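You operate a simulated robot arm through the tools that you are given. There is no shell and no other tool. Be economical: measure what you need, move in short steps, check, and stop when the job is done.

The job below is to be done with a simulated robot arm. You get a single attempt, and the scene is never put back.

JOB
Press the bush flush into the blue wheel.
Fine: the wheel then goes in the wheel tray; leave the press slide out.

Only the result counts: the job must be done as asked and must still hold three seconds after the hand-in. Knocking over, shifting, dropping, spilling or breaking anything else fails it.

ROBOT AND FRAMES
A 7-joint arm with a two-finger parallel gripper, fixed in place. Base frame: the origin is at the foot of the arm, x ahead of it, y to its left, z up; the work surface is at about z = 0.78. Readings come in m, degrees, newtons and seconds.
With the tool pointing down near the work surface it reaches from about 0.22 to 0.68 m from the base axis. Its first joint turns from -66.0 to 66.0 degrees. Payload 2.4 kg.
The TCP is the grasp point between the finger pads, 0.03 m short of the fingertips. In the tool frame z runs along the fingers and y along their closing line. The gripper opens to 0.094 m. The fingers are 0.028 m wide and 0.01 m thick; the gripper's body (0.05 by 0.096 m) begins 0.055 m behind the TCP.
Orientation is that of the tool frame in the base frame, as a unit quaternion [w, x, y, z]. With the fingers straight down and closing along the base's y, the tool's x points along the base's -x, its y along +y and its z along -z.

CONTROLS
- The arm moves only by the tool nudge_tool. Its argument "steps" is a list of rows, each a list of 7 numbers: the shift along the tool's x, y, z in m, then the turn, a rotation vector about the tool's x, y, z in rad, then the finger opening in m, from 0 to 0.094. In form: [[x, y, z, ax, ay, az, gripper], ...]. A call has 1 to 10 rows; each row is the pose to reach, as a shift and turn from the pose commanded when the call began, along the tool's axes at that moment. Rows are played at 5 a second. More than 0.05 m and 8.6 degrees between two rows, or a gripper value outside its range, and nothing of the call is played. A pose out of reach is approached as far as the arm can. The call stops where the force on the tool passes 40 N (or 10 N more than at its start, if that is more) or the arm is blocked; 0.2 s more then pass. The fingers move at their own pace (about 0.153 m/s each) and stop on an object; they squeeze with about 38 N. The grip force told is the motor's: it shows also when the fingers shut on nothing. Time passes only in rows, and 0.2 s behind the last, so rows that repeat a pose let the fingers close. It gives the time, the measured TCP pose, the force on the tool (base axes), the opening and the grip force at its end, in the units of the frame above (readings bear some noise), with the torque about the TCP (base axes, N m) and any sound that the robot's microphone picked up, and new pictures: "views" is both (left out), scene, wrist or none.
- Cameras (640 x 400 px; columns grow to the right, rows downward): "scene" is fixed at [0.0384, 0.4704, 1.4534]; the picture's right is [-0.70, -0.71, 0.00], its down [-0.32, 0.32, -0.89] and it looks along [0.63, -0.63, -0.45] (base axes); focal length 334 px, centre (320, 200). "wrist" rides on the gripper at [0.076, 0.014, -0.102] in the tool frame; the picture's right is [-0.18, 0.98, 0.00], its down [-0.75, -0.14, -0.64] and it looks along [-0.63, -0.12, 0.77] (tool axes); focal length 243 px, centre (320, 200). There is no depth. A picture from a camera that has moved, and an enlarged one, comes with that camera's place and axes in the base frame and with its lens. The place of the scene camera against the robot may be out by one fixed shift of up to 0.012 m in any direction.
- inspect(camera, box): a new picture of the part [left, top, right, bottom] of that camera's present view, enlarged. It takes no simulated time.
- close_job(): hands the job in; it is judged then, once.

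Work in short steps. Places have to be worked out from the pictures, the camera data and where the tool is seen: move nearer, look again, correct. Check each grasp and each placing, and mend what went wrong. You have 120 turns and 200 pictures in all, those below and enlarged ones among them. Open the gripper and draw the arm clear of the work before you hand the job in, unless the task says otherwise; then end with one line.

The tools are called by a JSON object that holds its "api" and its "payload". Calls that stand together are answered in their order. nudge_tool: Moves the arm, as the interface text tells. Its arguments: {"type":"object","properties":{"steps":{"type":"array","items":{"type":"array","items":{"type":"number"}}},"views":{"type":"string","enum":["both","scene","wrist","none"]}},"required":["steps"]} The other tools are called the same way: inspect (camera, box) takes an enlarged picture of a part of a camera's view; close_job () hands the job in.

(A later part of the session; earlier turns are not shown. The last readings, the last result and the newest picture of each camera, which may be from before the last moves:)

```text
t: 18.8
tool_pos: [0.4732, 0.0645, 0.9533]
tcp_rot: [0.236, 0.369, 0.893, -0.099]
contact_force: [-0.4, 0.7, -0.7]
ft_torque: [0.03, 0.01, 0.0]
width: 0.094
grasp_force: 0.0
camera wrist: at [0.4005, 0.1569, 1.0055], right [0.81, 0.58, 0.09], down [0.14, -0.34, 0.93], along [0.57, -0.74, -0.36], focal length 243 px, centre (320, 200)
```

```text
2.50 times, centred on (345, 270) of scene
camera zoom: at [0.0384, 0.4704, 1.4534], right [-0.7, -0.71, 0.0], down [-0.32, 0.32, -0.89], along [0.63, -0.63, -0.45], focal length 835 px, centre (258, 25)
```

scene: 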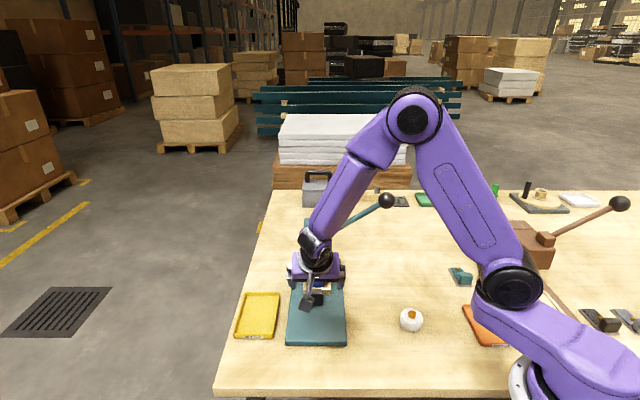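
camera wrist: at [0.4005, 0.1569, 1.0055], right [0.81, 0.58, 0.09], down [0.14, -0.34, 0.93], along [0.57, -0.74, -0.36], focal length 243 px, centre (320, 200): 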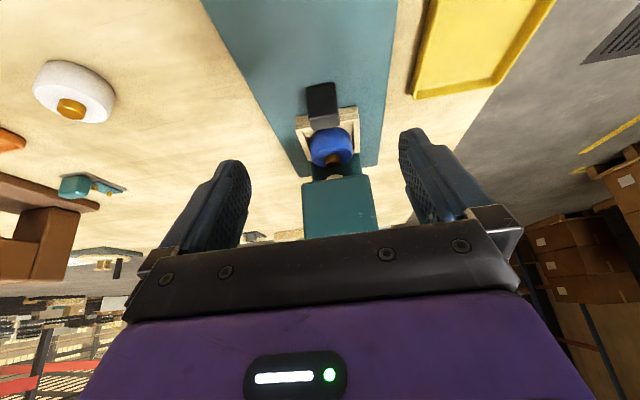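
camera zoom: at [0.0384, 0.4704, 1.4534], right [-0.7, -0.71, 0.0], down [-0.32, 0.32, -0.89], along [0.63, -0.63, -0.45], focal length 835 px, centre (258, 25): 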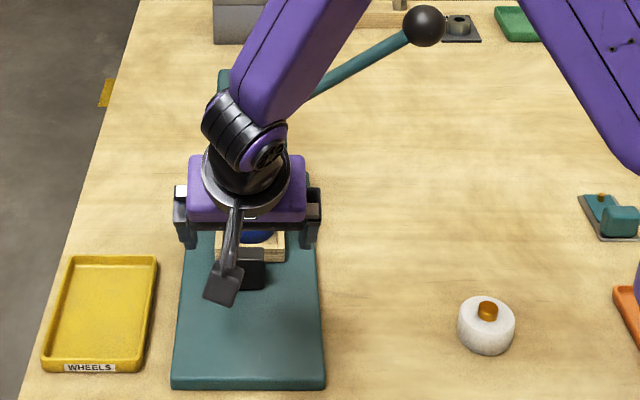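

The slide is home, wheel and bush sit under the ram. The lever ball triangulates to ≈(0.458,-0.170,1.08), swinging in the plane across the press. I'll retreat up and level the tool, then reposition to grip the ball with fingers closing along the lever axis.

{"api": "nudge_tool", "payload": {"steps": [[-0.0094, 0, -0.0466, 0, 0, 0, 0.094], [-0.0187, 0, -0.0931, 0, 0, 0, 0.094], [-0.0411, 0, -0.1322, 0, 0.13, 0, 0.094], [-0.0635, 0, -0.1712, 0, 0.26, 0, 0.094], [-0.0858, 0, -0.2103, 0, 0.39, 0, 0.094], [-0.1082, 0, -0.2494, 0, 0.52, 0, 0.094]], "views": "scene"}}

```text
t: 20.2
tool_pos: [0.4547, 0.0845, 1.2235]
tcp_rot: [-0.002, 0.381, 0.924, 0.002]
contact_force: [-0.3, 0.2, -0.4]
ft_torque: [-0.04, 0.0, 0.01]
width: 0.0939
grasp_force: 0.1
```

scene: 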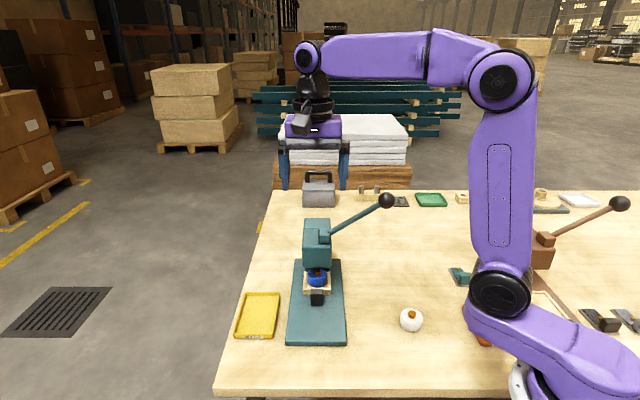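

Bush and wheel are visibly under the ram. Now I yaw 90° while crossing to above the lever ball at safe height.

{"api": "inspect", "payload": {"camera": "scene", "box": [285, 210, 355, 310]}}

{"api": "nudge_tool", "payload": {"steps": [[-0.0155, -0.0176, 0, 0, 0, -0.148, 0.08], [-0.031, -0.0352, 0, 0, 0, -0.296, 0.08], [-0.0465, -0.0528, 0, 0, 0, -0.444, 0.08], [-0.062, -0.0704, 0, 0, 0, -0.592, 0.08], [-0.0775, -0.088, 0, 0, 0, -0.74, 0.08], [-0.093, -0.1056, 0, 0, 0, -0.888, 0.08], [-0.1085, -0.1232, 0, 0, 0, -1.036, 0.08], [-0.124, -0.1408, 0, 0, 0, -1.184, 0.08], [-0.1395, -0.1584, 0, 0, 0, -1.332, 0.08], [-0.155, -0.176, 0, 0, 0, -1.48, 0.08]]}}

```text
4.00 times, centred on (320, 260) of scene
camera zoom: at [0.0384, 0.4704, 1.4534], right [-0.7, -0.71, 0.0], down [-0.32, 0.32, -0.89], along [0.63, -0.63, -0.45], focal length 1335 px, centre (320, -40)
```

zoom: 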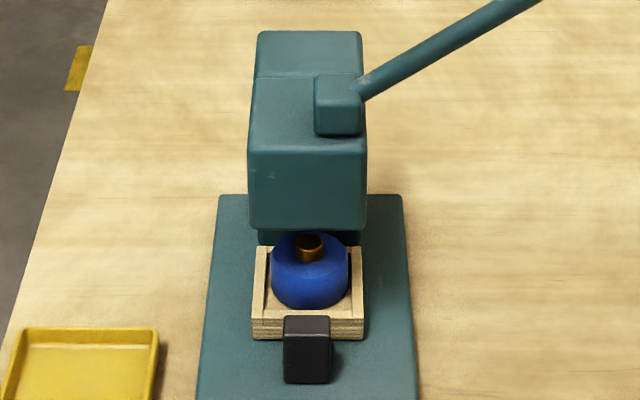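

```text
t: 22.4
tool_pos: [0.4395, -0.1492, 1.2233]
tcp_rot: [-0.001, -0.342, 0.94, 0.002]
contact_force: [0.5, -0.2, 0.8]
ft_torque: [0.04, -0.04, 0.01]
width: 0.0801
grasp_force: 0.1
camera wrist: at [0.3716, -0.1874, 1.3253], right [-0.49, 0.87, 0.0], down [0.67, 0.37, 0.64], along [0.56, 0.32, -0.77], focal length 243 px, centre (320, 200)
```

scene: 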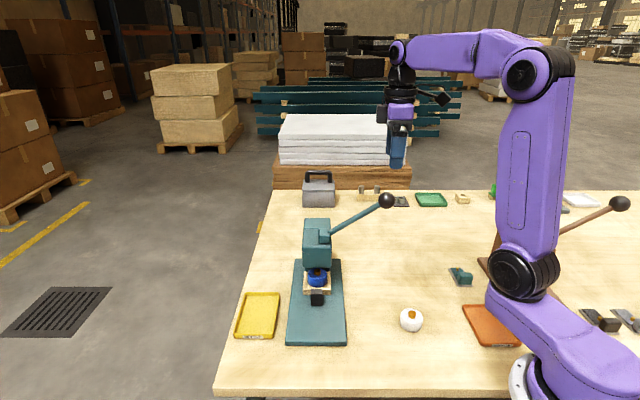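
wrist: 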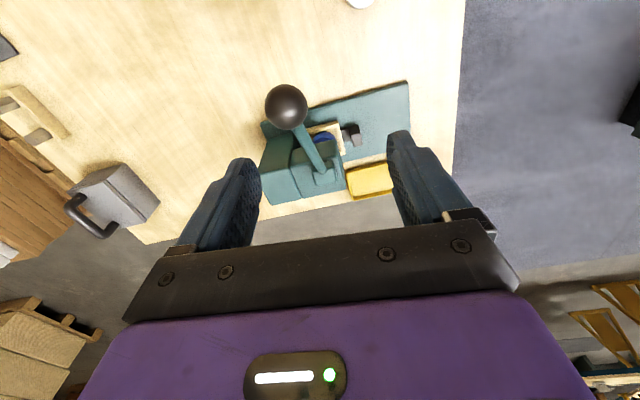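

Ball centre fixed at ≈(0.4605,-0.1735,1.078), radius ≈21 mm. Finish yaw, centre over it and lower to just above for a check.

{"api": "nudge_tool", "payload": {"steps": [[0, -0.016, 0.01, 0, 0, -0.045, 0.08], [-0.0005, -0.0321, 0.045, 0, 0, -0.087, 0.08], [-0.0005, -0.0321, 0.09, 0, 0, -0.087, 0.08]]}}

```text
t: 23.2
tool_pos: [0.4589, -0.1724, 1.131]
tcp_rot: [-0.001, -0.381, 0.924, 0.001]
contact_force: [0.3, 0.3, -0.3]
ft_torque: [-0.03, 0.0, 0.0]
width: 0.0798
grasp_force: 0.0
camera wrist: at [0.3955, -0.2163, 1.2339], right [-0.56, 0.83, 0.0], down [0.64, 0.43, 0.64], along [0.53, 0.36, -0.77], focal length 243 px, centre (320, 200)
```

scene: 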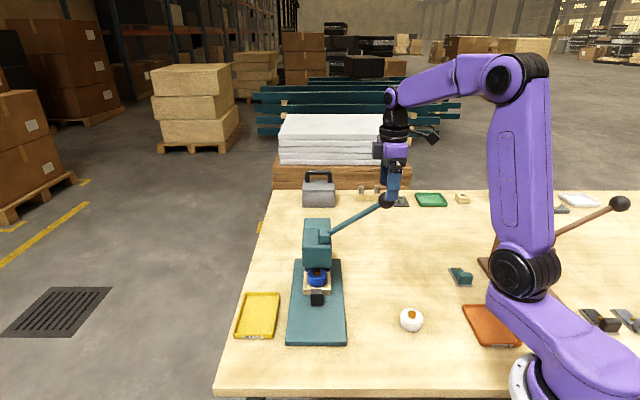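
wrist: 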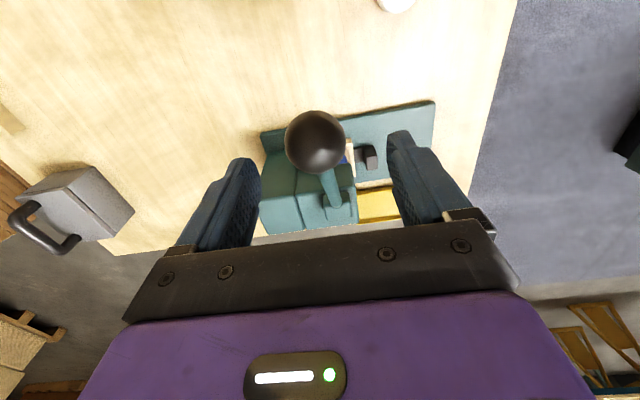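

Ball is centred to within 4 mm. I'll shift, lower so the ball sits just above the pad centre, and grip it.

{"api": "nudge_tool", "payload": {"steps": [[0.001, -0.0037, 0.035, 0, 0, 0, 0.08], [0.001, -0.0037, 0.067, 0, 0, 0, 0.08], [0.001, -0.0037, 0.067, 0, 0, 0, 0.055], [0.001, -0.0037, 0.067, 0, 0, 0, 0.034], [0.001, -0.0037, 0.067, 0, 0, 0, 0.034]]}}

```text
t: 24.4
tool_pos: [0.4616, -0.1745, 1.0646]
tcp_rot: [-0.002, -0.382, 0.924, 0.002]
contact_force: [-4.6, 3.6, -2.7]
ft_torque: [-0.22, -0.11, -0.07]
width: 0.0434
grasp_force: 45.0
camera wrist: at [0.3987, -0.2183, 1.1684], right [-0.56, 0.83, 0.01], down [0.64, 0.43, 0.64], along [0.53, 0.36, -0.77], focal length 243 px, centre (320, 200)
```

scene: 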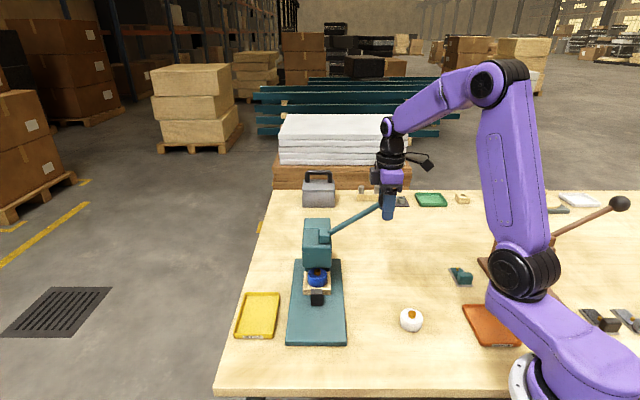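
wrist: 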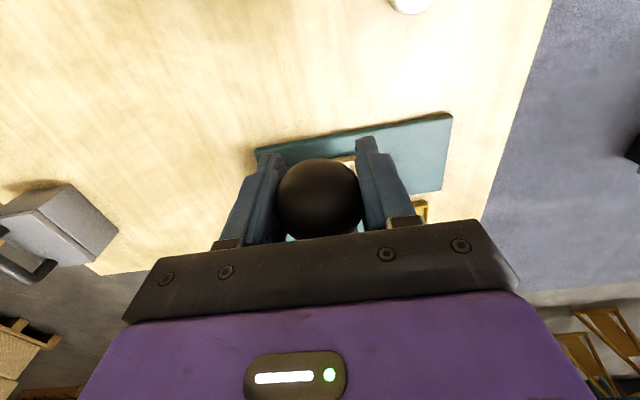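

Ball gripped (43.4 mm). The pivot is ≈157 mm inboard and ≈105 mm below; I'll start pulling it down along its arc in small steps.

{"api": "nudge_tool", "payload": {"steps": [[0.0045, 0, 0.0073, 0, 0, 0, 0.03], [0.0089, 0, 0.0149, 0, 0, 0, 0.03], [0.0132, 0, 0.0238, 0, 0, 0, 0.03], [0.0172, 0, 0.0328, 0, 0, 0, 0.03], [0.0205, 0, 0.042, 0, 0, 0, 0.03], [0.0236, 0, 0.0514, 0, 0, 0, 0.03]]}}

```text
t: 25.8
tool_pos: [0.4444, -0.1913, 1.0147]
tcp_rot: [-0.001, -0.382, 0.924, 0.002]
contact_force: [0.8, 7.8, 5.0]
ft_torque: [0.6, -0.75, -0.01]
width: 0.0434
grasp_force: 44.2
camera wrist: at [0.3813, -0.2354, 1.117], right [-0.56, 0.83, 0.0], down [0.64, 0.43, 0.64], along [0.53, 0.36, -0.77], focal length 243 px, centre (320, 200)
```

scene: 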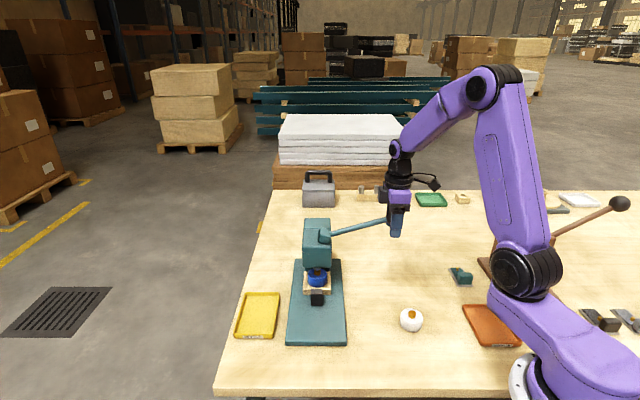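
wrist: 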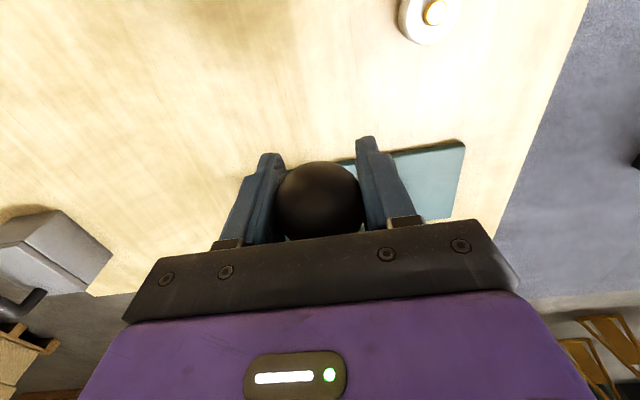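

It turns easily. Continue down the arc, trimming the outward shift slightly.

{"api": "nudge_tool", "payload": {"steps": [[0.001, 0, 0.0095, 0, 0, 0, 0.03], [0.003, 0, 0.0192, 0, 0, 0, 0.03], [0.004, 0, 0.029, 0, 0, 0, 0.03], [0.005, 0, 0.0387, 0, 0, 0, 0.03], [0.005, 0, 0.0485, 0, 0, 0, 0.03], [0.0045, 0, 0.0584, 0, 0, 0, 0.03]]}}

{"api": "inspect", "payload": {"camera": "scene", "box": [285, 200, 425, 310]}}

```text
t: 27.2
tool_pos: [0.4391, -0.1972, 0.9549]
tcp_rot: [-0.003, -0.379, 0.925, 0.004]
contact_force: [-23.2, -3.6, 7.1]
ft_torque: [0.92, -1.04, -0.02]
width: 0.0437
grasp_force: 44.8
camera wrist: at [0.3758, -0.2411, 1.058], right [-0.56, 0.83, 0.01], down [0.64, 0.43, 0.64], along [0.53, 0.36, -0.77], focal length 243 px, centre (320, 200)
```

scene: 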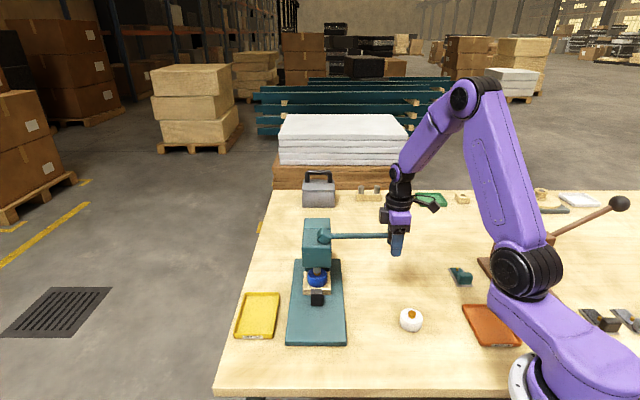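
wrist: 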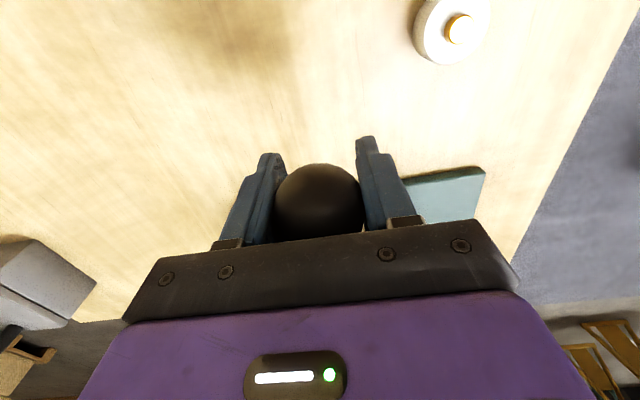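

```text
3.64 times, centred on (355, 255) of scene
camera zoom: at [0.0376, 0.4703, 1.4535], right [-0.7, -0.71, 0.0], down [-0.32, 0.32, -0.89], along [0.63, -0.63, -0.45], focal length 1214 px, centre (193, 0)
```

zoom: 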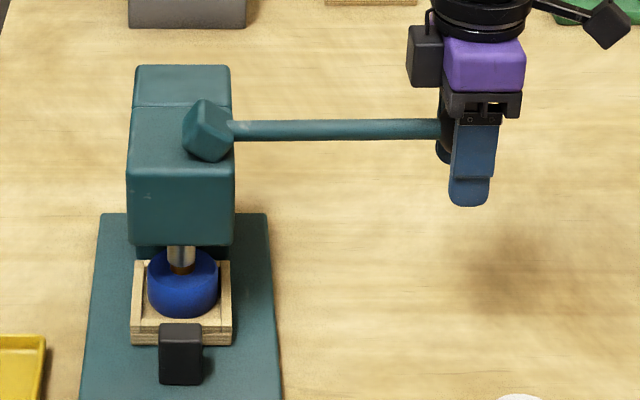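

The ram has come down onto the bush with the lever about horizontal. Continue down, with a small outward correction, watching the force.

{"api": "nudge_tool", "payload": {"steps": [[0.003, 0.002, 0.003, 0, 0, 0, 0.03], [0.004, 0.002, 0.01, 0, 0, 0, 0.03], [0.0035, 0.002, 0.018, 0, 0, 0, 0.03], [0.0025, 0.002, 0.0265, 0, 0, 0, 0.03]]}}

{"api": "inspect", "payload": {"camera": "scene", "box": [285, 200, 425, 310]}}

```text
t: 28.2
tool_pos: [0.4392, -0.1958, 0.9309]
tcp_rot: [0.002, -0.381, 0.925, -0.001]
contact_force: [5.0, -13.4, 11.0]
ft_torque: [1.0, -0.69, 0.06]
width: 0.0437
grasp_force: 45.1
camera wrist: at [0.3756, -0.2401, 1.0326], right [-0.56, 0.83, 0.0], down [0.63, 0.43, 0.64], along [0.53, 0.36, -0.76], focal length 243 px, centre (320, 200)
```

scene: 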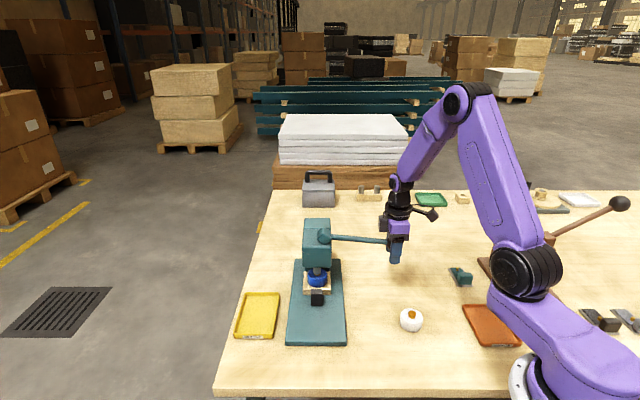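
wrist: 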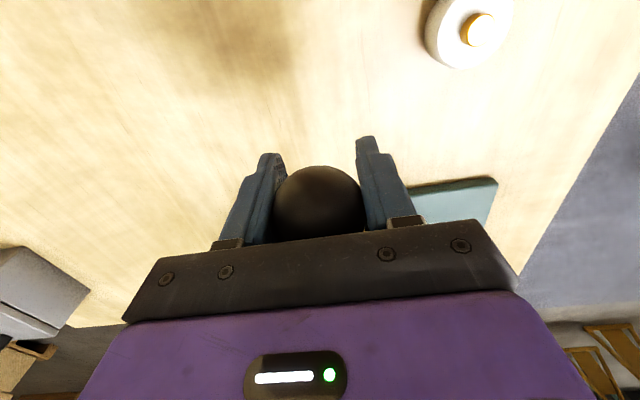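

```text
3.64 times, centred on (355, 255) of scene
camera zoom: at [0.0384, 0.4701, 1.4535], right [-0.7, -0.71, 0.0], down [-0.32, 0.32, -0.89], along [0.63, -0.63, -0.45], focal length 1214 px, centre (193, 0)
```

zoom: 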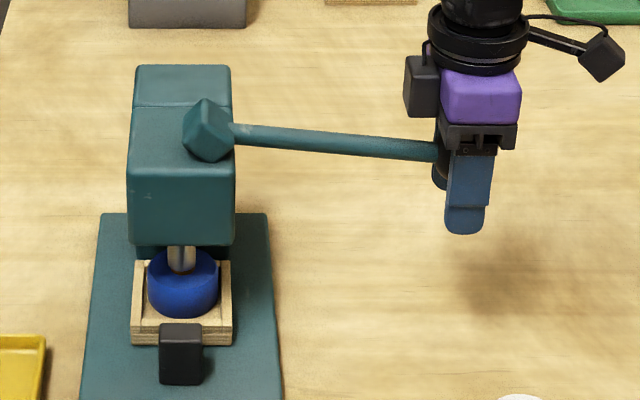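

The bush is going in; forces stay low. Continue down in smaller steps.

{"api": "nudge_tool", "payload": {"steps": [[0, -0.001, 0.006, 0, 0, 0, 0.03], [-0.001, -0.001, 0.012, 0, 0, 0, 0.03], [-0.002, -0.001, 0.018, 0, 0, 0, 0.03], [-0.003, -0.001, 0.024, 0, 0, 0, 0.03]]}}

{"api": "inspect", "payload": {"camera": "scene", "box": [285, 200, 425, 310]}}

```text
t: 29.2
tool_pos: [0.4423, -0.1948, 0.9059]
tcp_rot: [0.0, -0.382, 0.924, 0.0]
contact_force: [13.8, -5.5, 10.9]
ft_torque: [0.79, -0.46, 0.02]
width: 0.0434
grasp_force: 45.1
camera wrist: at [0.3784, -0.2379, 1.0082], right [-0.56, 0.83, 0.0], down [0.63, 0.43, 0.64], along [0.53, 0.36, -0.77], focal length 243 px, centre (320, 200)
```

scene: 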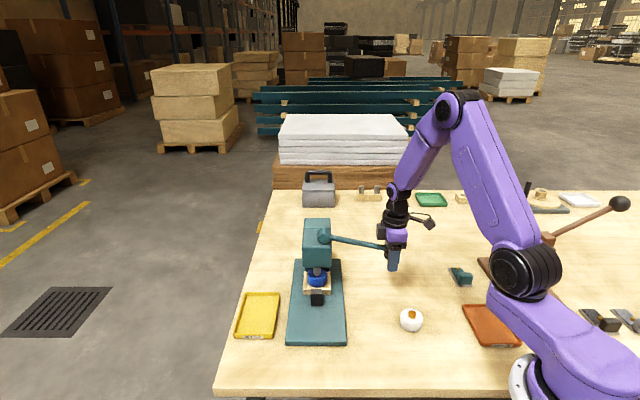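
wrist: 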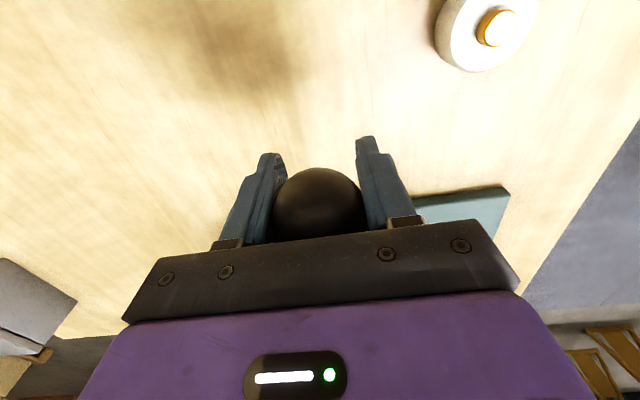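

```text
3.64 times, centred on (355, 255) of scene
camera zoom: at [0.0386, 0.4703, 1.4534], right [-0.7, -0.71, 0.0], down [-0.32, 0.32, -0.89], along [0.63, -0.63, -0.45], focal length 1214 px, centre (193, 0)
```

zoom: 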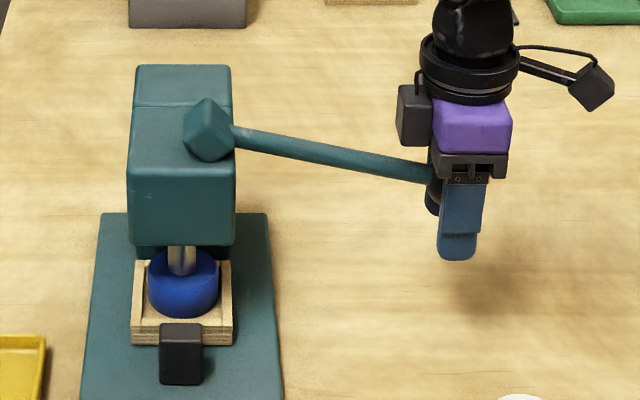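

Continue down along the arc (curving inward), watching for the stop.

{"api": "nudge_tool", "payload": {"steps": [[-0.002, -0.001, 0.006, 0, 0, 0, 0.03], [-0.004, -0.002, 0.012, 0, 0, 0, 0.03], [-0.0065, -0.002, 0.018, 0, 0, 0, 0.03], [-0.009, -0.002, 0.024, 0, 0, 0, 0.03]]}}

{"api": "inspect", "payload": {"camera": "scene", "box": [285, 200, 425, 310]}}

```text
t: 30.2
tool_pos: [0.4459, -0.1906, 0.8803]
tcp_rot: [-0.002, -0.38, 0.925, 0.003]
contact_force: [-11.0, -3.4, 32.4]
ft_torque: [0.08, -0.3, -0.01]
width: 0.0436
grasp_force: 44.5
camera wrist: at [0.3828, -0.234, 0.9844], right [-0.56, 0.83, 0.01], down [0.64, 0.43, 0.64], along [0.53, 0.36, -0.77], focal length 243 px, centre (320, 200)
```

scene: 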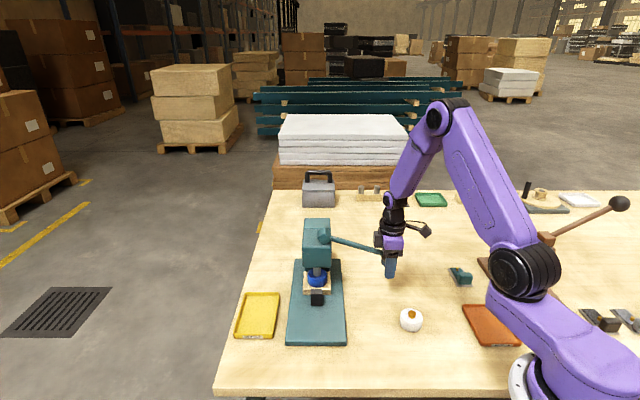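
wrist: 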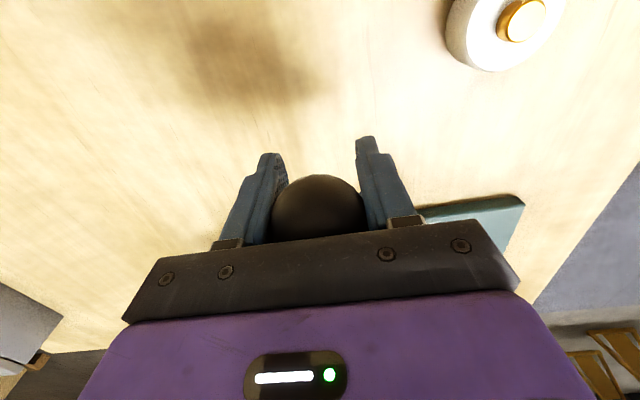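

```text
3.64 times, centred on (355, 255) of scene
camera zoom: at [0.0376, 0.4705, 1.4534], right [-0.7, -0.71, 0.0], down [-0.32, 0.32, -0.89], along [0.63, -0.63, -0.45], focal length 1214 px, centre (193, 0)
```

zoom: 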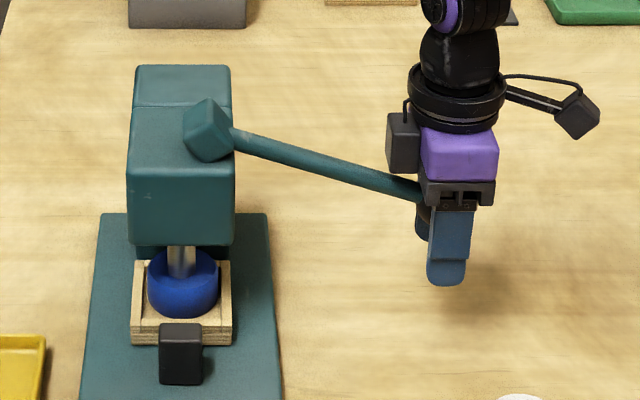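

Force is rising (32 N). I'll look at the ram/bush interface closely.

{"api": "inspect", "payload": {"camera": "scene", "box": [310, 260, 350, 295]}}

```text
11.43 times, centred on (330, 278) of scene
camera zoom: at [0.0376, 0.4705, 1.4534], right [-0.7, -0.71, 0.0], down [-0.32, 0.32, -0.89], along [0.63, -0.63, -0.45], focal length 3815 px, centre (206, -686)
```

zoom: 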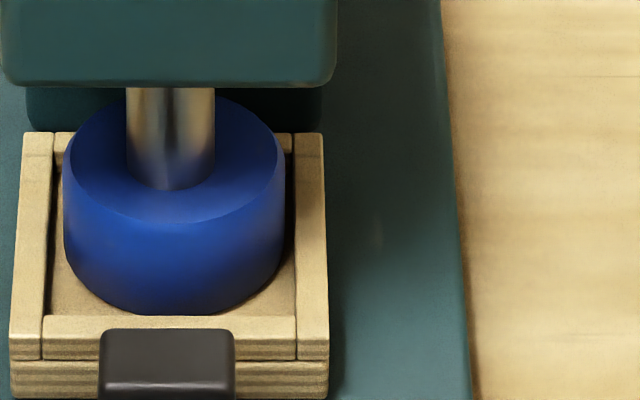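

The ram face appears down at the wheel surface with no bush visible. One more firm push to confirm the stop.

{"api": "nudge_tool", "payload": {"steps": [[-0.001, 0, 0.003, 0, 0, 0, 0.03], [-0.002, 0, 0.006, 0, 0, 0, 0.03], [-0.003, 0, 0.009, 0, 0, 0, 0.03], [-0.004, 0, 0.012, 0, 0, 0, 0.03]], "views": "wrist"}}

{"api": "inspect", "payload": {"camera": "scene", "box": [310, 260, 350, 295]}}

```text
t: 30.9
tool_pos: [0.4465, -0.1904, 0.875]
tcp_rot: [-0.005, -0.379, 0.925, 0.004]
contact_force: [-12.2, -0.9, 26.0]
ft_torque: [0.07, 0.14, 0.1]
width: 0.0436
grasp_force: 44.8
stopped in row 3: the force on the tool passed its limit at 45 N (the readings are from after the stop); the commanded pose is now the measured one
camera wrist: at [0.383, -0.234, 0.9785], right [-0.56, 0.83, 0.01], down [0.64, 0.42, 0.64], along [0.52, 0.36, -0.77], focal length 243 px, centre (320, 200)
```

wrist: 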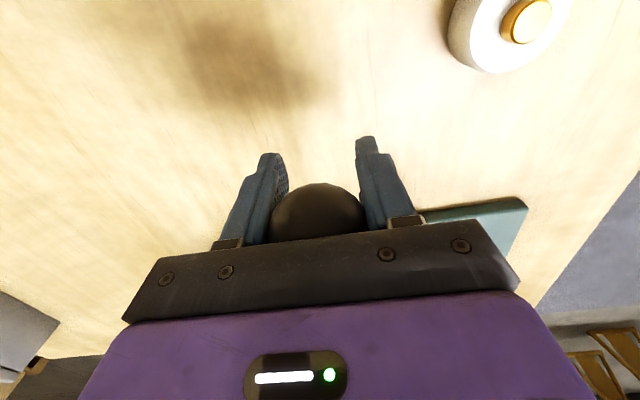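

```text
11.43 times, centred on (330, 278) of scene
camera zoom: at [0.0377, 0.4706, 1.4534], right [-0.7, -0.71, 0.0], down [-0.32, 0.32, -0.89], along [0.63, -0.63, -0.45], focal length 3815 px, centre (206, -686)
```

zoom: 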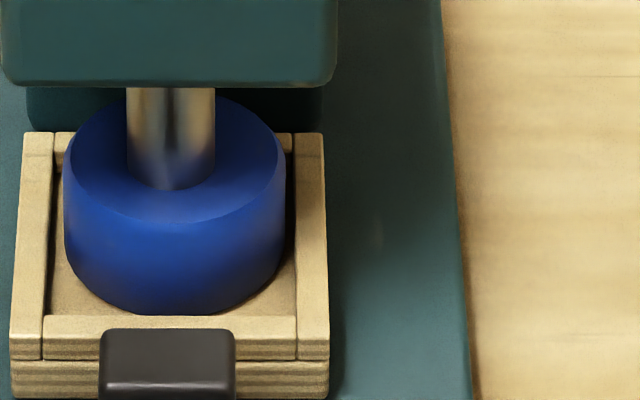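

The view is unchanged, ball now slipping up toward the palm, so it's at or near the stop. One more push so the palm bears on the ball, to be sure it's bottomed.

{"api": "nudge_tool", "payload": {"steps": [[-0.001, 0, 0.003, 0, 0, 0, 0.03], [-0.002, 0, 0.006, 0, 0, 0, 0.03], [-0.003, 0, 0.009, 0, 0, 0, 0.03], [-0.004, 0, 0.012, 0, 0, 0, 0.03], [-0.005, 0, 0.015, 0, 0, 0, 0.03]], "views": "wrist"}}

{"api": "inspect", "payload": {"camera": "scene", "box": [310, 260, 350, 295]}}

```text
t: 31.3
tool_pos: [0.445, -0.1891, 0.8757]
tcp_rot: [-0.006, -0.378, 0.926, 0.006]
contact_force: [-9.1, 2.0, 26.8]
ft_torque: [-0.07, 0.41, 0.1]
width: 0.0435
grasp_force: 44.8
stopped in row 1: the force on the tool passed its limit at 44 N (the readings are from after the stop); the commanded pose is now the measured one
camera wrist: at [0.383, -0.234, 0.9783], right [-0.56, 0.83, 0.01], down [0.64, 0.42, 0.64], along [0.52, 0.36, -0.77], focal length 243 px, centre (320, 200)
```

wrist: 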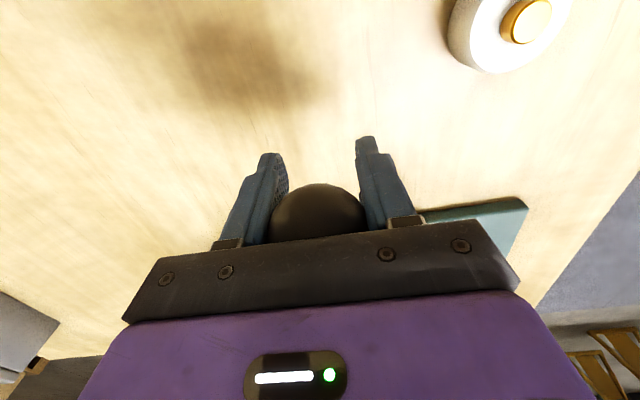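

```text
11.43 times, centred on (330, 278) of scene
camera zoom: at [0.0378, 0.4706, 1.4534], right [-0.7, -0.71, 0.0], down [-0.32, 0.32, -0.89], along [0.63, -0.63, -0.45], focal length 3815 px, centre (206, -686)
```

zoom: 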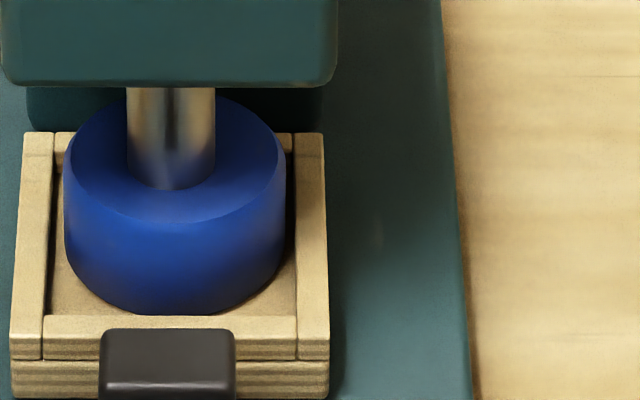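

Firm stop, bush pressed. Now raise the lever back along its arc, still holding the ball.

{"api": "nudge_tool", "payload": {"steps": [[0.004, 0, -0.01, 0, 0, 0, 0.03], [0.0068, 0, -0.0207, 0, 0, 0, 0.03], [0.0115, 0, -0.0435, 0, 0, 0, 0.03], [0.0133, 0, -0.07, 0, 0, 0, 0.03], [0.0115, 0, -0.0964, 0, 0, 0, 0.03], [0.006, 0, -0.1223, 0, 0, 0, 0.03]]}}

{"api": "inspect", "payload": {"camera": "scene", "box": [285, 200, 425, 310]}}

```text
t: 32.7
tool_pos: [0.443, -0.1914, 0.9961]
tcp_rot: [-0.007, -0.38, 0.925, 0.008]
contact_force: [-8.8, 22.6, -5.0]
ft_torque: [-1.21, 0.16, 0.0]
width: 0.0435
grasp_force: 44.5
camera wrist: at [0.3817, -0.236, 1.0987], right [-0.56, 0.83, 0.02], down [0.65, 0.42, 0.63], along [0.52, 0.37, -0.77], focal length 243 px, centre (320, 200)
```

scene: 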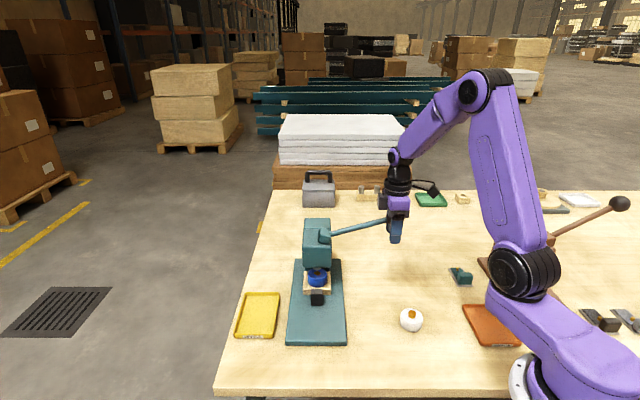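
wrist: 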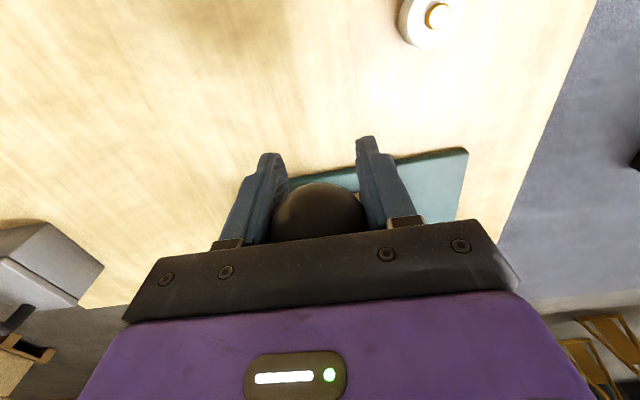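

```text
3.64 times, centred on (355, 255) of scene
camera zoom: at [0.0382, 0.471, 1.4532], right [-0.7, -0.71, 0.0], down [-0.32, 0.32, -0.89], along [0.63, -0.63, -0.45], focal length 1214 px, centre (193, 0)
```

zoom: 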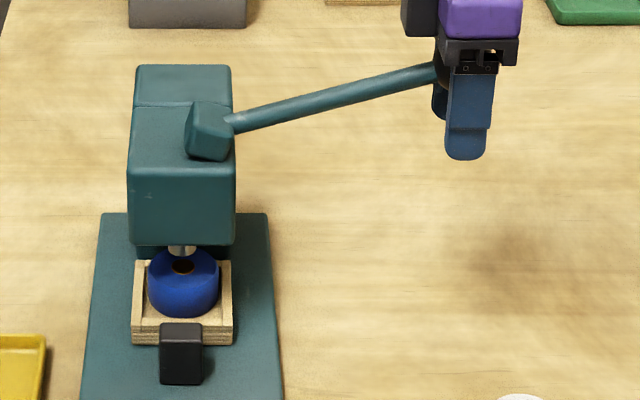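

The ram lifts and the bush looks flush. Continue raising to the original lever height.

{"api": "nudge_tool", "payload": {"steps": [[-0.004, 0.002, -0.0125, 0, 0, 0, 0.03], [-0.009, 0.002, -0.025, 0, 0, 0, 0.03], [-0.015, 0.002, -0.037, 0, 0, 0, 0.03], [-0.0216, 0.002, -0.048, 0, 0, 0, 0.03]]}}

{"api": "inspect", "payload": {"camera": "scene", "box": [285, 190, 425, 300]}}

```text
t: 33.7
tool_pos: [0.4595, -0.1775, 1.0452]
tcp_rot: [-0.003, -0.379, 0.925, 0.004]
contact_force: [8.7, 17.1, -18.5]
ft_torque: [-1.23, 1.07, 0.14]
width: 0.0438
grasp_force: 44.8
camera wrist: at [0.3961, -0.2207, 1.1472], right [-0.56, 0.83, 0.01], down [0.64, 0.43, 0.64], along [0.52, 0.36, -0.77], focal length 243 px, centre (320, 200)
```

scene: 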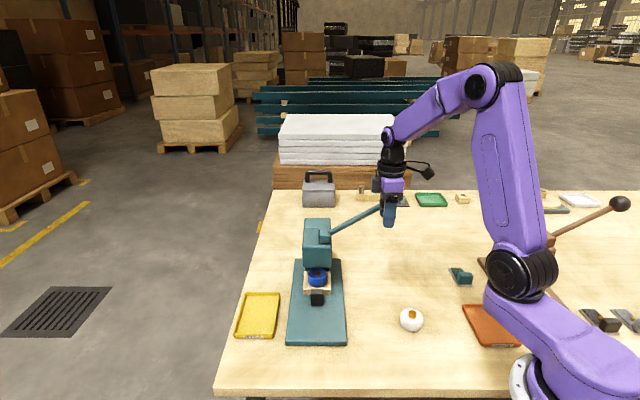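
wrist: 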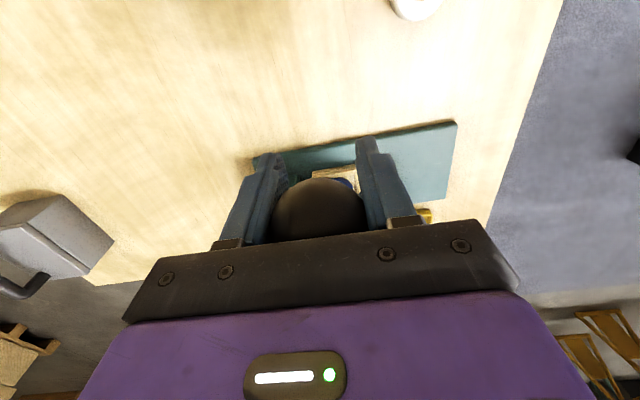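

```text
3.64 times, centred on (355, 245) of scene
camera zoom: at [0.039, 0.4709, 1.4532], right [-0.7, -0.71, 0.0], down [-0.32, 0.32, -0.89], along [0.63, -0.63, -0.45], focal length 1214 px, centre (193, 36)
```

zoom: 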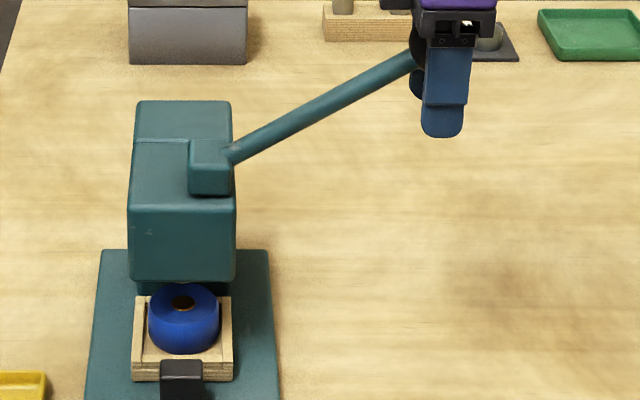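

Lever is back at its original angle, ram up, bush flush. Release the ball and rise straight up; zoom on the bush.

{"api": "nudge_tool", "payload": {"steps": [[0, 0, 0.001, 0, 0, 0, 0.06], [0, 0, 0.001, 0, 0, 0, 0.08], [0, 0, -0.04, 0, 0, 0, 0.08], [0, 0, -0.085, 0, 0, 0, 0.08], [0, 0, -0.13, 0, 0, 0, 0.08], [0, 0, -0.175, 0, 0, 0, 0.08]], "views": "scene"}}

{"api": "inspect", "payload": {"camera": "scene", "box": [300, 255, 350, 305]}}

```text
t: 35.1
tool_pos: [0.4596, -0.1794, 1.2171]
tcp_rot: [-0.005, -0.379, 0.925, 0.005]
contact_force: [0.4, 0.7, 0.0]
ft_torque: [-0.02, 0.04, -0.02]
width: 0.08
grasp_force: 0.1
```

scene: 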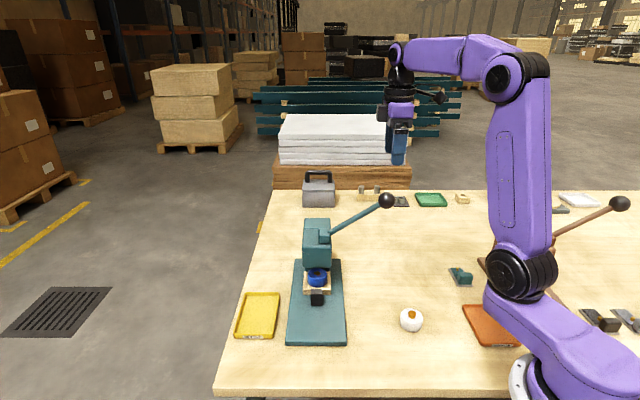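

```text
8.00 times, centred on (325, 280) of scene
camera zoom: at [0.0384, 0.4704, 1.4534], right [-0.7, -0.71, 0.0], down [-0.32, 0.32, -0.89], along [0.63, -0.63, -0.45], focal length 2671 px, centre (280, -440)
```

zoom: 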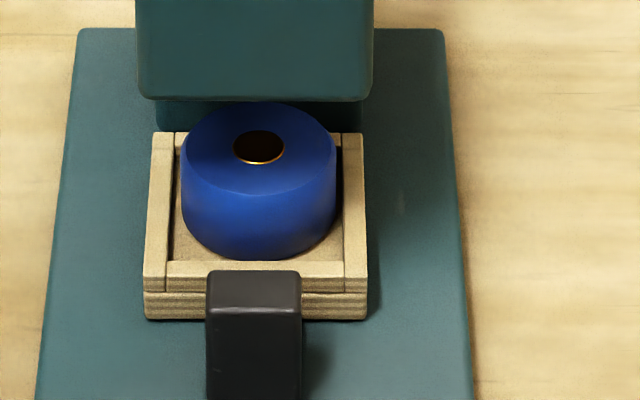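

The bush is flush. Now return over to the front of the press, yawing back 90°, at height.

{"api": "nudge_tool", "payload": {"steps": [[-0.0183, 0.019, 0, 0, 0, 0.149, 0.08], [-0.0366, 0.038, 0, 0, 0, 0.298, 0.08], [-0.0549, 0.057, 0, 0, 0, 0.447, 0.08], [-0.0732, 0.076, 0, 0, 0, 0.596, 0.08], [-0.0915, 0.095, 0, 0, 0, 0.745, 0.08], [-0.1098, 0.114, 0, 0, 0, 0.894, 0.08], [-0.1281, 0.133, 0, 0, 0, 1.043, 0.08], [-0.1464, 0.152, 0, 0, 0, 1.192, 0.08], [-0.1647, 0.171, 0, 0, 0, 1.341, 0.08], [-0.183, 0.19, 0, 0, 0, 1.49, 0.08]], "views": "none"}}

```text
t: 37.3
tool_pos: [0.4577, 0.0846, 1.2204]
tcp_rot: [-0.006, 0.35, 0.937, 0.001]
contact_force: [0.0, -0.6, -0.4]
ft_torque: [0.0, -0.02, 0.02]
width: 0.0799
grasp_force: 0.1
```

{"api": "nudge_tool", "payload": {"steps": [[0.012, -0.001, 0.045, 0, 0, 0.075, 0.08], [0.024, -0.002, 0.09, 0, 0, 0.075, 0.08], [0.0342, -0.003, 0.135, 0, 0, 0.075, 0.08]], "views": "none"}}

```text
t: 38.1
tool_pos: [0.4323, 0.1051, 1.085]
tcp_rot: [-0.006, 0.384, 0.923, 0.0]
contact_force: [-0.7, -0.7, -0.5]
ft_torque: [0.02, -0.01, -0.01]
width: 0.0801
grasp_force: 0.0
```

Tilt again and descend to a pre-grasp pose 60 mm short of the handle.

{"api": "nudge_tool", "payload": {"steps": [[-0.005, 0, 0.04, 0, -0.13, 0, 0.07], [-0.02, 0, 0.08, 0, -0.26, 0, 0.065], [-0.045, 0, 0.118, 0, -0.39, 0, 0.065], [-0.075, 0, 0.153, 0, -0.52, 0, 0.065], [-0.113, 0, 0.18, 0, -0.52, 0, 0.065], [-0.113, 0, 0.192, 0, -0.52, 0, 0.065]]}}

{"api": "inspect", "payload": {"camera": "wrist", "box": [220, 40, 420, 240]}}

```text
t: 39.5
tool_pos: [0.5067, 0.0276, 0.892]
tcp_rot: [0.231, 0.372, 0.894, -0.099]
contact_force: [-0.3, 0.8, 1.0]
ft_torque: [-0.03, -0.01, 0.02]
width: 0.0655
grasp_force: 0.1
camera wrist: at [0.4353, 0.1207, 0.9446], right [0.81, 0.58, 0.09], down [0.15, -0.34, 0.93], along [0.57, -0.74, -0.36], focal length 243 px, centre (320, 200)
```

scene: 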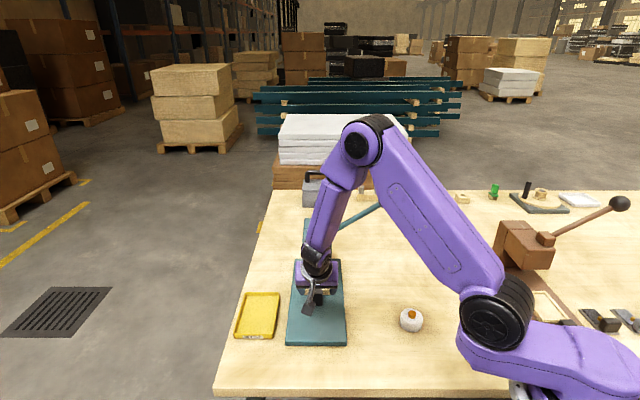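
wrist: 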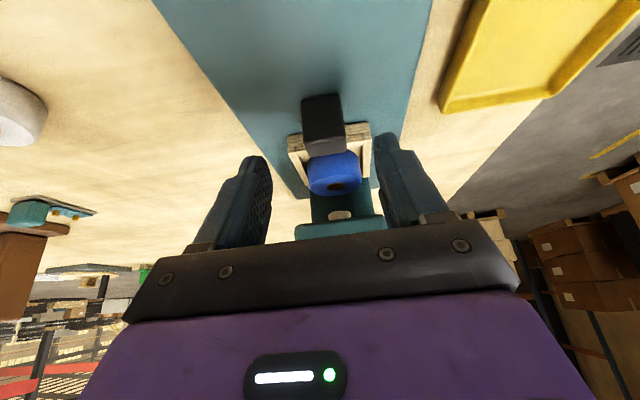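

```text
2.00 times, centred on (320, 140) of wrist
camera zoom: at [0.4353, 0.1207, 0.9446], right [0.81, 0.58, 0.09], down [0.15, -0.34, 0.93], along [0.57, -0.74, -0.36], focal length 485 px, centre (320, 320)
```

zoom: 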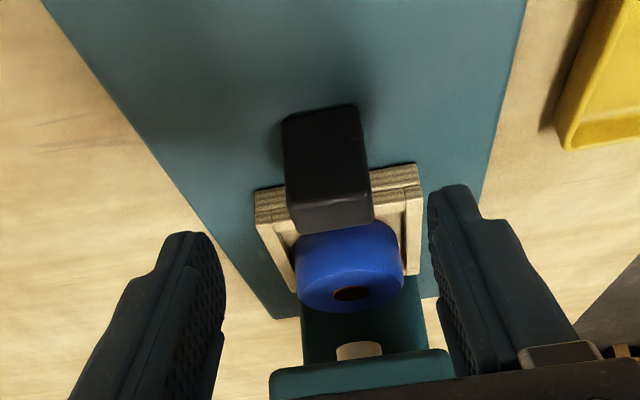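

Aligned with the handle; advance, grip, and relax.

{"api": "nudge_tool", "payload": {"steps": [[-0.003, 0.001, 0.03, 0, 0, 0, 0.065], [-0.0067, 0.002, 0.059, 0, 0, 0, 0.065], [-0.0067, 0.002, 0.059, 0, 0, 0, 0.045], [-0.0067, 0.002, 0.059, 0, 0, 0, 0.025], [-0.0067, 0.002, 0.059, 0, 0, 0, 0.025]], "views": "wrist"}}

```text
t: 40.7
tool_pos: [0.5315, 0.0063, 0.8423]
tcp_rot: [0.231, 0.371, 0.894, -0.098]
contact_force: [5.4, 3.6, -9.8]
ft_torque: [-0.06, -1.26, 0.17]
width: 0.0317
grasp_force: 44.7
camera wrist: at [0.4606, 0.0983, 0.8955], right [0.81, 0.58, 0.09], down [0.15, -0.34, 0.93], along [0.57, -0.74, -0.36], focal length 243 px, centre (320, 200)
```

wrist: 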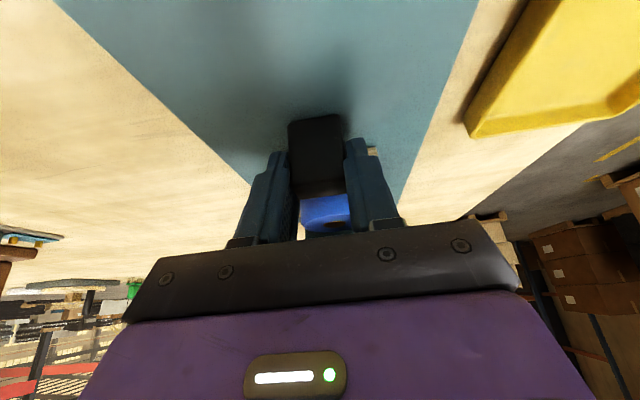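

Handle gripped. Pull the slide straight out ≈100 mm.

{"api": "nudge_tool", "payload": {"steps": [[0.0105, 0, -0.0058, 0, 0, 0, 0.025], [0.021, 0, -0.0117, 0, 0, 0, 0.025], [0.0315, 0, -0.0175, 0, 0, 0, 0.025], [0.042, 0, -0.0233, 0, 0, 0, 0.025], [0.0524, 0, -0.0292, 0, 0, 0, 0.025], [0.0629, 0, -0.035, 0, 0, 0, 0.025], [0.0734, 0, -0.0408, 0, 0, 0, 0.025], [0.0813, 0, -0.0452, 0, 0, 0, 0.025]], "views": "wrist"}}

```text
t: 41.6
tool_pos: [0.5026, 0.0325, 0.8424]
tcp_rot: [0.229, 0.37, 0.895, -0.096]
contact_force: [2.0, 4.4, -8.4]
ft_torque: [-0.32, -1.06, -0.24]
width: 0.0318
grasp_force: 45.6
stopped in row 4: the force on the tool passed its limit at 41 N (the readings are from after the stop); the commanded pose is now the measured one
camera wrist: at [0.432, 0.1262, 0.8967], right [0.81, 0.58, 0.09], down [0.15, -0.35, 0.93], along [0.57, -0.74, -0.37], focal length 243 px, centre (320, 200)
```

wrist: 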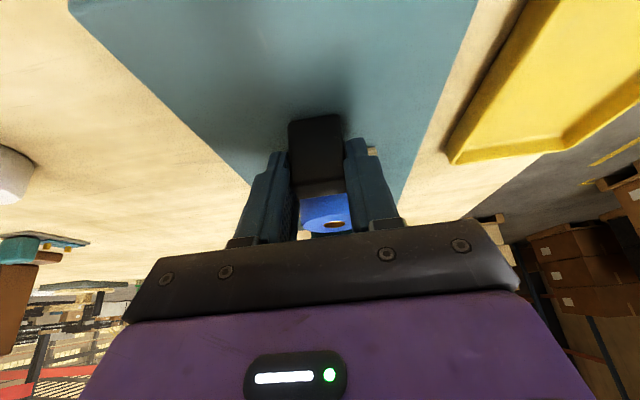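

Stopped by side strain at 39 mm of travel, slide still moving fine. Correct the small height/lateral drift and continue.

{"api": "nudge_tool", "payload": {"steps": [[0.0004, 0.0014, 0.0007, 0, 0, 0, 0.025], [0.0075, 0.0018, -0.0032, 0, 0, 0, 0.025], [0.0145, 0.0022, -0.0071, 0, 0, 0, 0.025], [0.0215, 0.0026, -0.011, 0, 0, 0, 0.025], [0.0285, 0.003, -0.0149, 0, 0, 0, 0.025], [0.0355, 0.0034, -0.0188, 0, 0, 0, 0.025], [0.0425, 0.0038, -0.0227, 0, 0, 0, 0.025], [0.0495, 0.0042, -0.0266, 0, 0, 0, 0.025]], "views": "wrist"}}

```text
t: 43.4
tool_pos: [0.4668, 0.0708, 0.8436]
tcp_rot: [0.228, 0.372, 0.894, -0.098]
contact_force: [-6.9, -2.3, 9.0]
ft_torque: [0.74, 0.19, 0.39]
width: 0.0319
grasp_force: 44.6
stopped in row 8: the force on the tool passed its limit at 41 N (the readings are from after the stop); the commanded pose is now the measured one
camera wrist: at [0.3963, 0.1634, 0.8965], right [0.81, 0.58, 0.08], down [0.15, -0.35, 0.93], along [0.56, -0.74, -0.37], focal length 243 px, centre (320, 200)
```

wrist: 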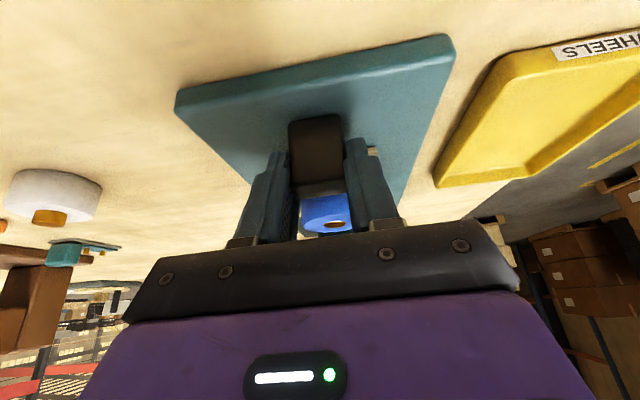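

About 5 mm short of the original position; pull gently a little more to see whether it's at the outer stop.

{"api": "nudge_tool", "payload": {"steps": [[0.0022, 0, -0.0012, 0, 0, 0, 0.025], [0.0044, 0, -0.0024, 0, 0, 0, 0.025], [0.0066, 0, -0.0036, 0, 0, 0, 0.025]], "views": "none"}}

```text
t: 44.1
tool_pos: [0.4617, 0.0764, 0.843]
tcp_rot: [0.228, 0.373, 0.894, -0.099]
contact_force: [-6.6, -9.6, 15.4]
ft_torque: [0.79, 0.35, 0.63]
width: 0.0319
grasp_force: 45.2
```

Slide is now back at its original out position. Release, draw back, and look.

{"api": "nudge_tool", "payload": {"steps": [[0, 0, 0, 0, 0, 0, 0.05], [0, 0, 0, 0, 0, 0, 0.065], [0, 0, -0.03, 0, 0, 0, 0.07], [0, 0, -0.07, 0, 0, 0, 0.094], [0, 0, -0.11, 0, 0, 0, 0.094], [0.0, 0, -0.14, 0, 0, 0, 0.094]]}}

{"api": "inspect", "payload": {"camera": "wrist", "box": [220, 40, 420, 240]}}

{"api": "inspect", "payload": {"camera": "scene", "box": [270, 260, 370, 350]}}

```text
t: 45.5
tool_pos: [0.4151, 0.1249, 0.9661]
tcp_rot: [0.227, 0.372, 0.895, -0.099]
contact_force: [0.1, 0.1, 0.4]
ft_torque: [-0.04, 0.0, 0.01]
width: 0.0941
grasp_force: 0.0
camera wrist: at [0.344, 0.2173, 1.019], right [0.81, 0.58, 0.08], down [0.15, -0.34, 0.93], along [0.56, -0.74, -0.37], focal length 243 px, centre (320, 200)
```

scene: 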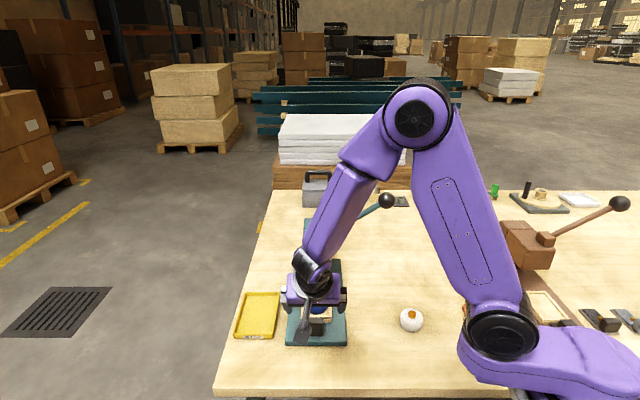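
wrist: 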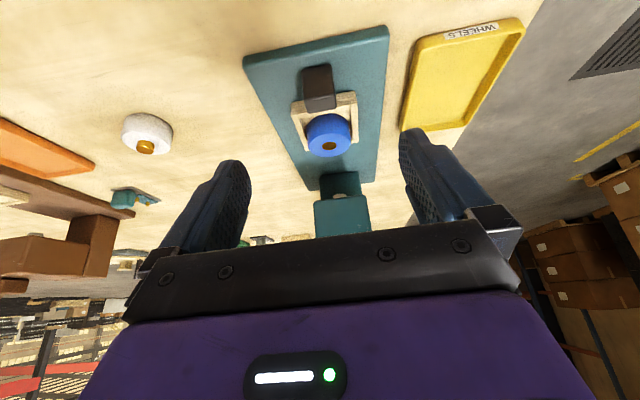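

```text
2.00 times, centred on (320, 140) of wrist
camera zoom: at [0.344, 0.2173, 1.019], right [0.81, 0.58, 0.08], down [0.15, -0.34, 0.93], along [0.56, -0.74, -0.37], focal length 485 px, centre (320, 320)
```

zoom: 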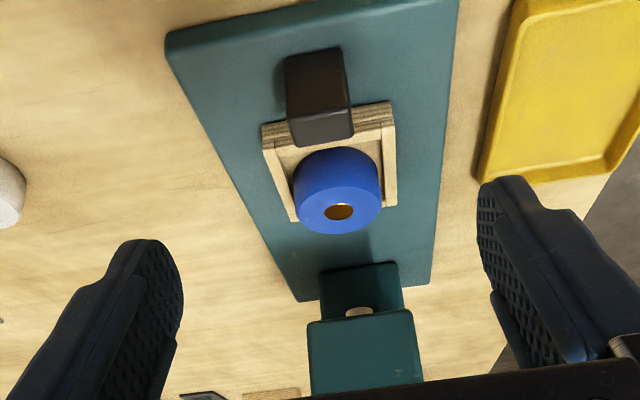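

```text
4.44 times, centred on (320, 305) of scene
camera zoom: at [0.0384, 0.4704, 1.4534], right [-0.7, -0.71, 0.0], down [-0.32, 0.32, -0.89], along [0.63, -0.63, -0.45], focal length 1484 px, centre (320, -267)
```

zoom: 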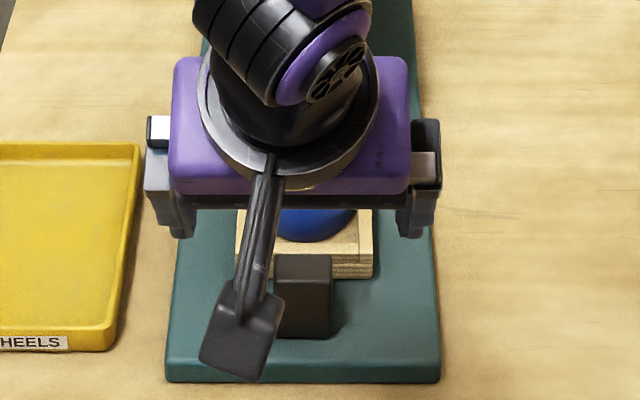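

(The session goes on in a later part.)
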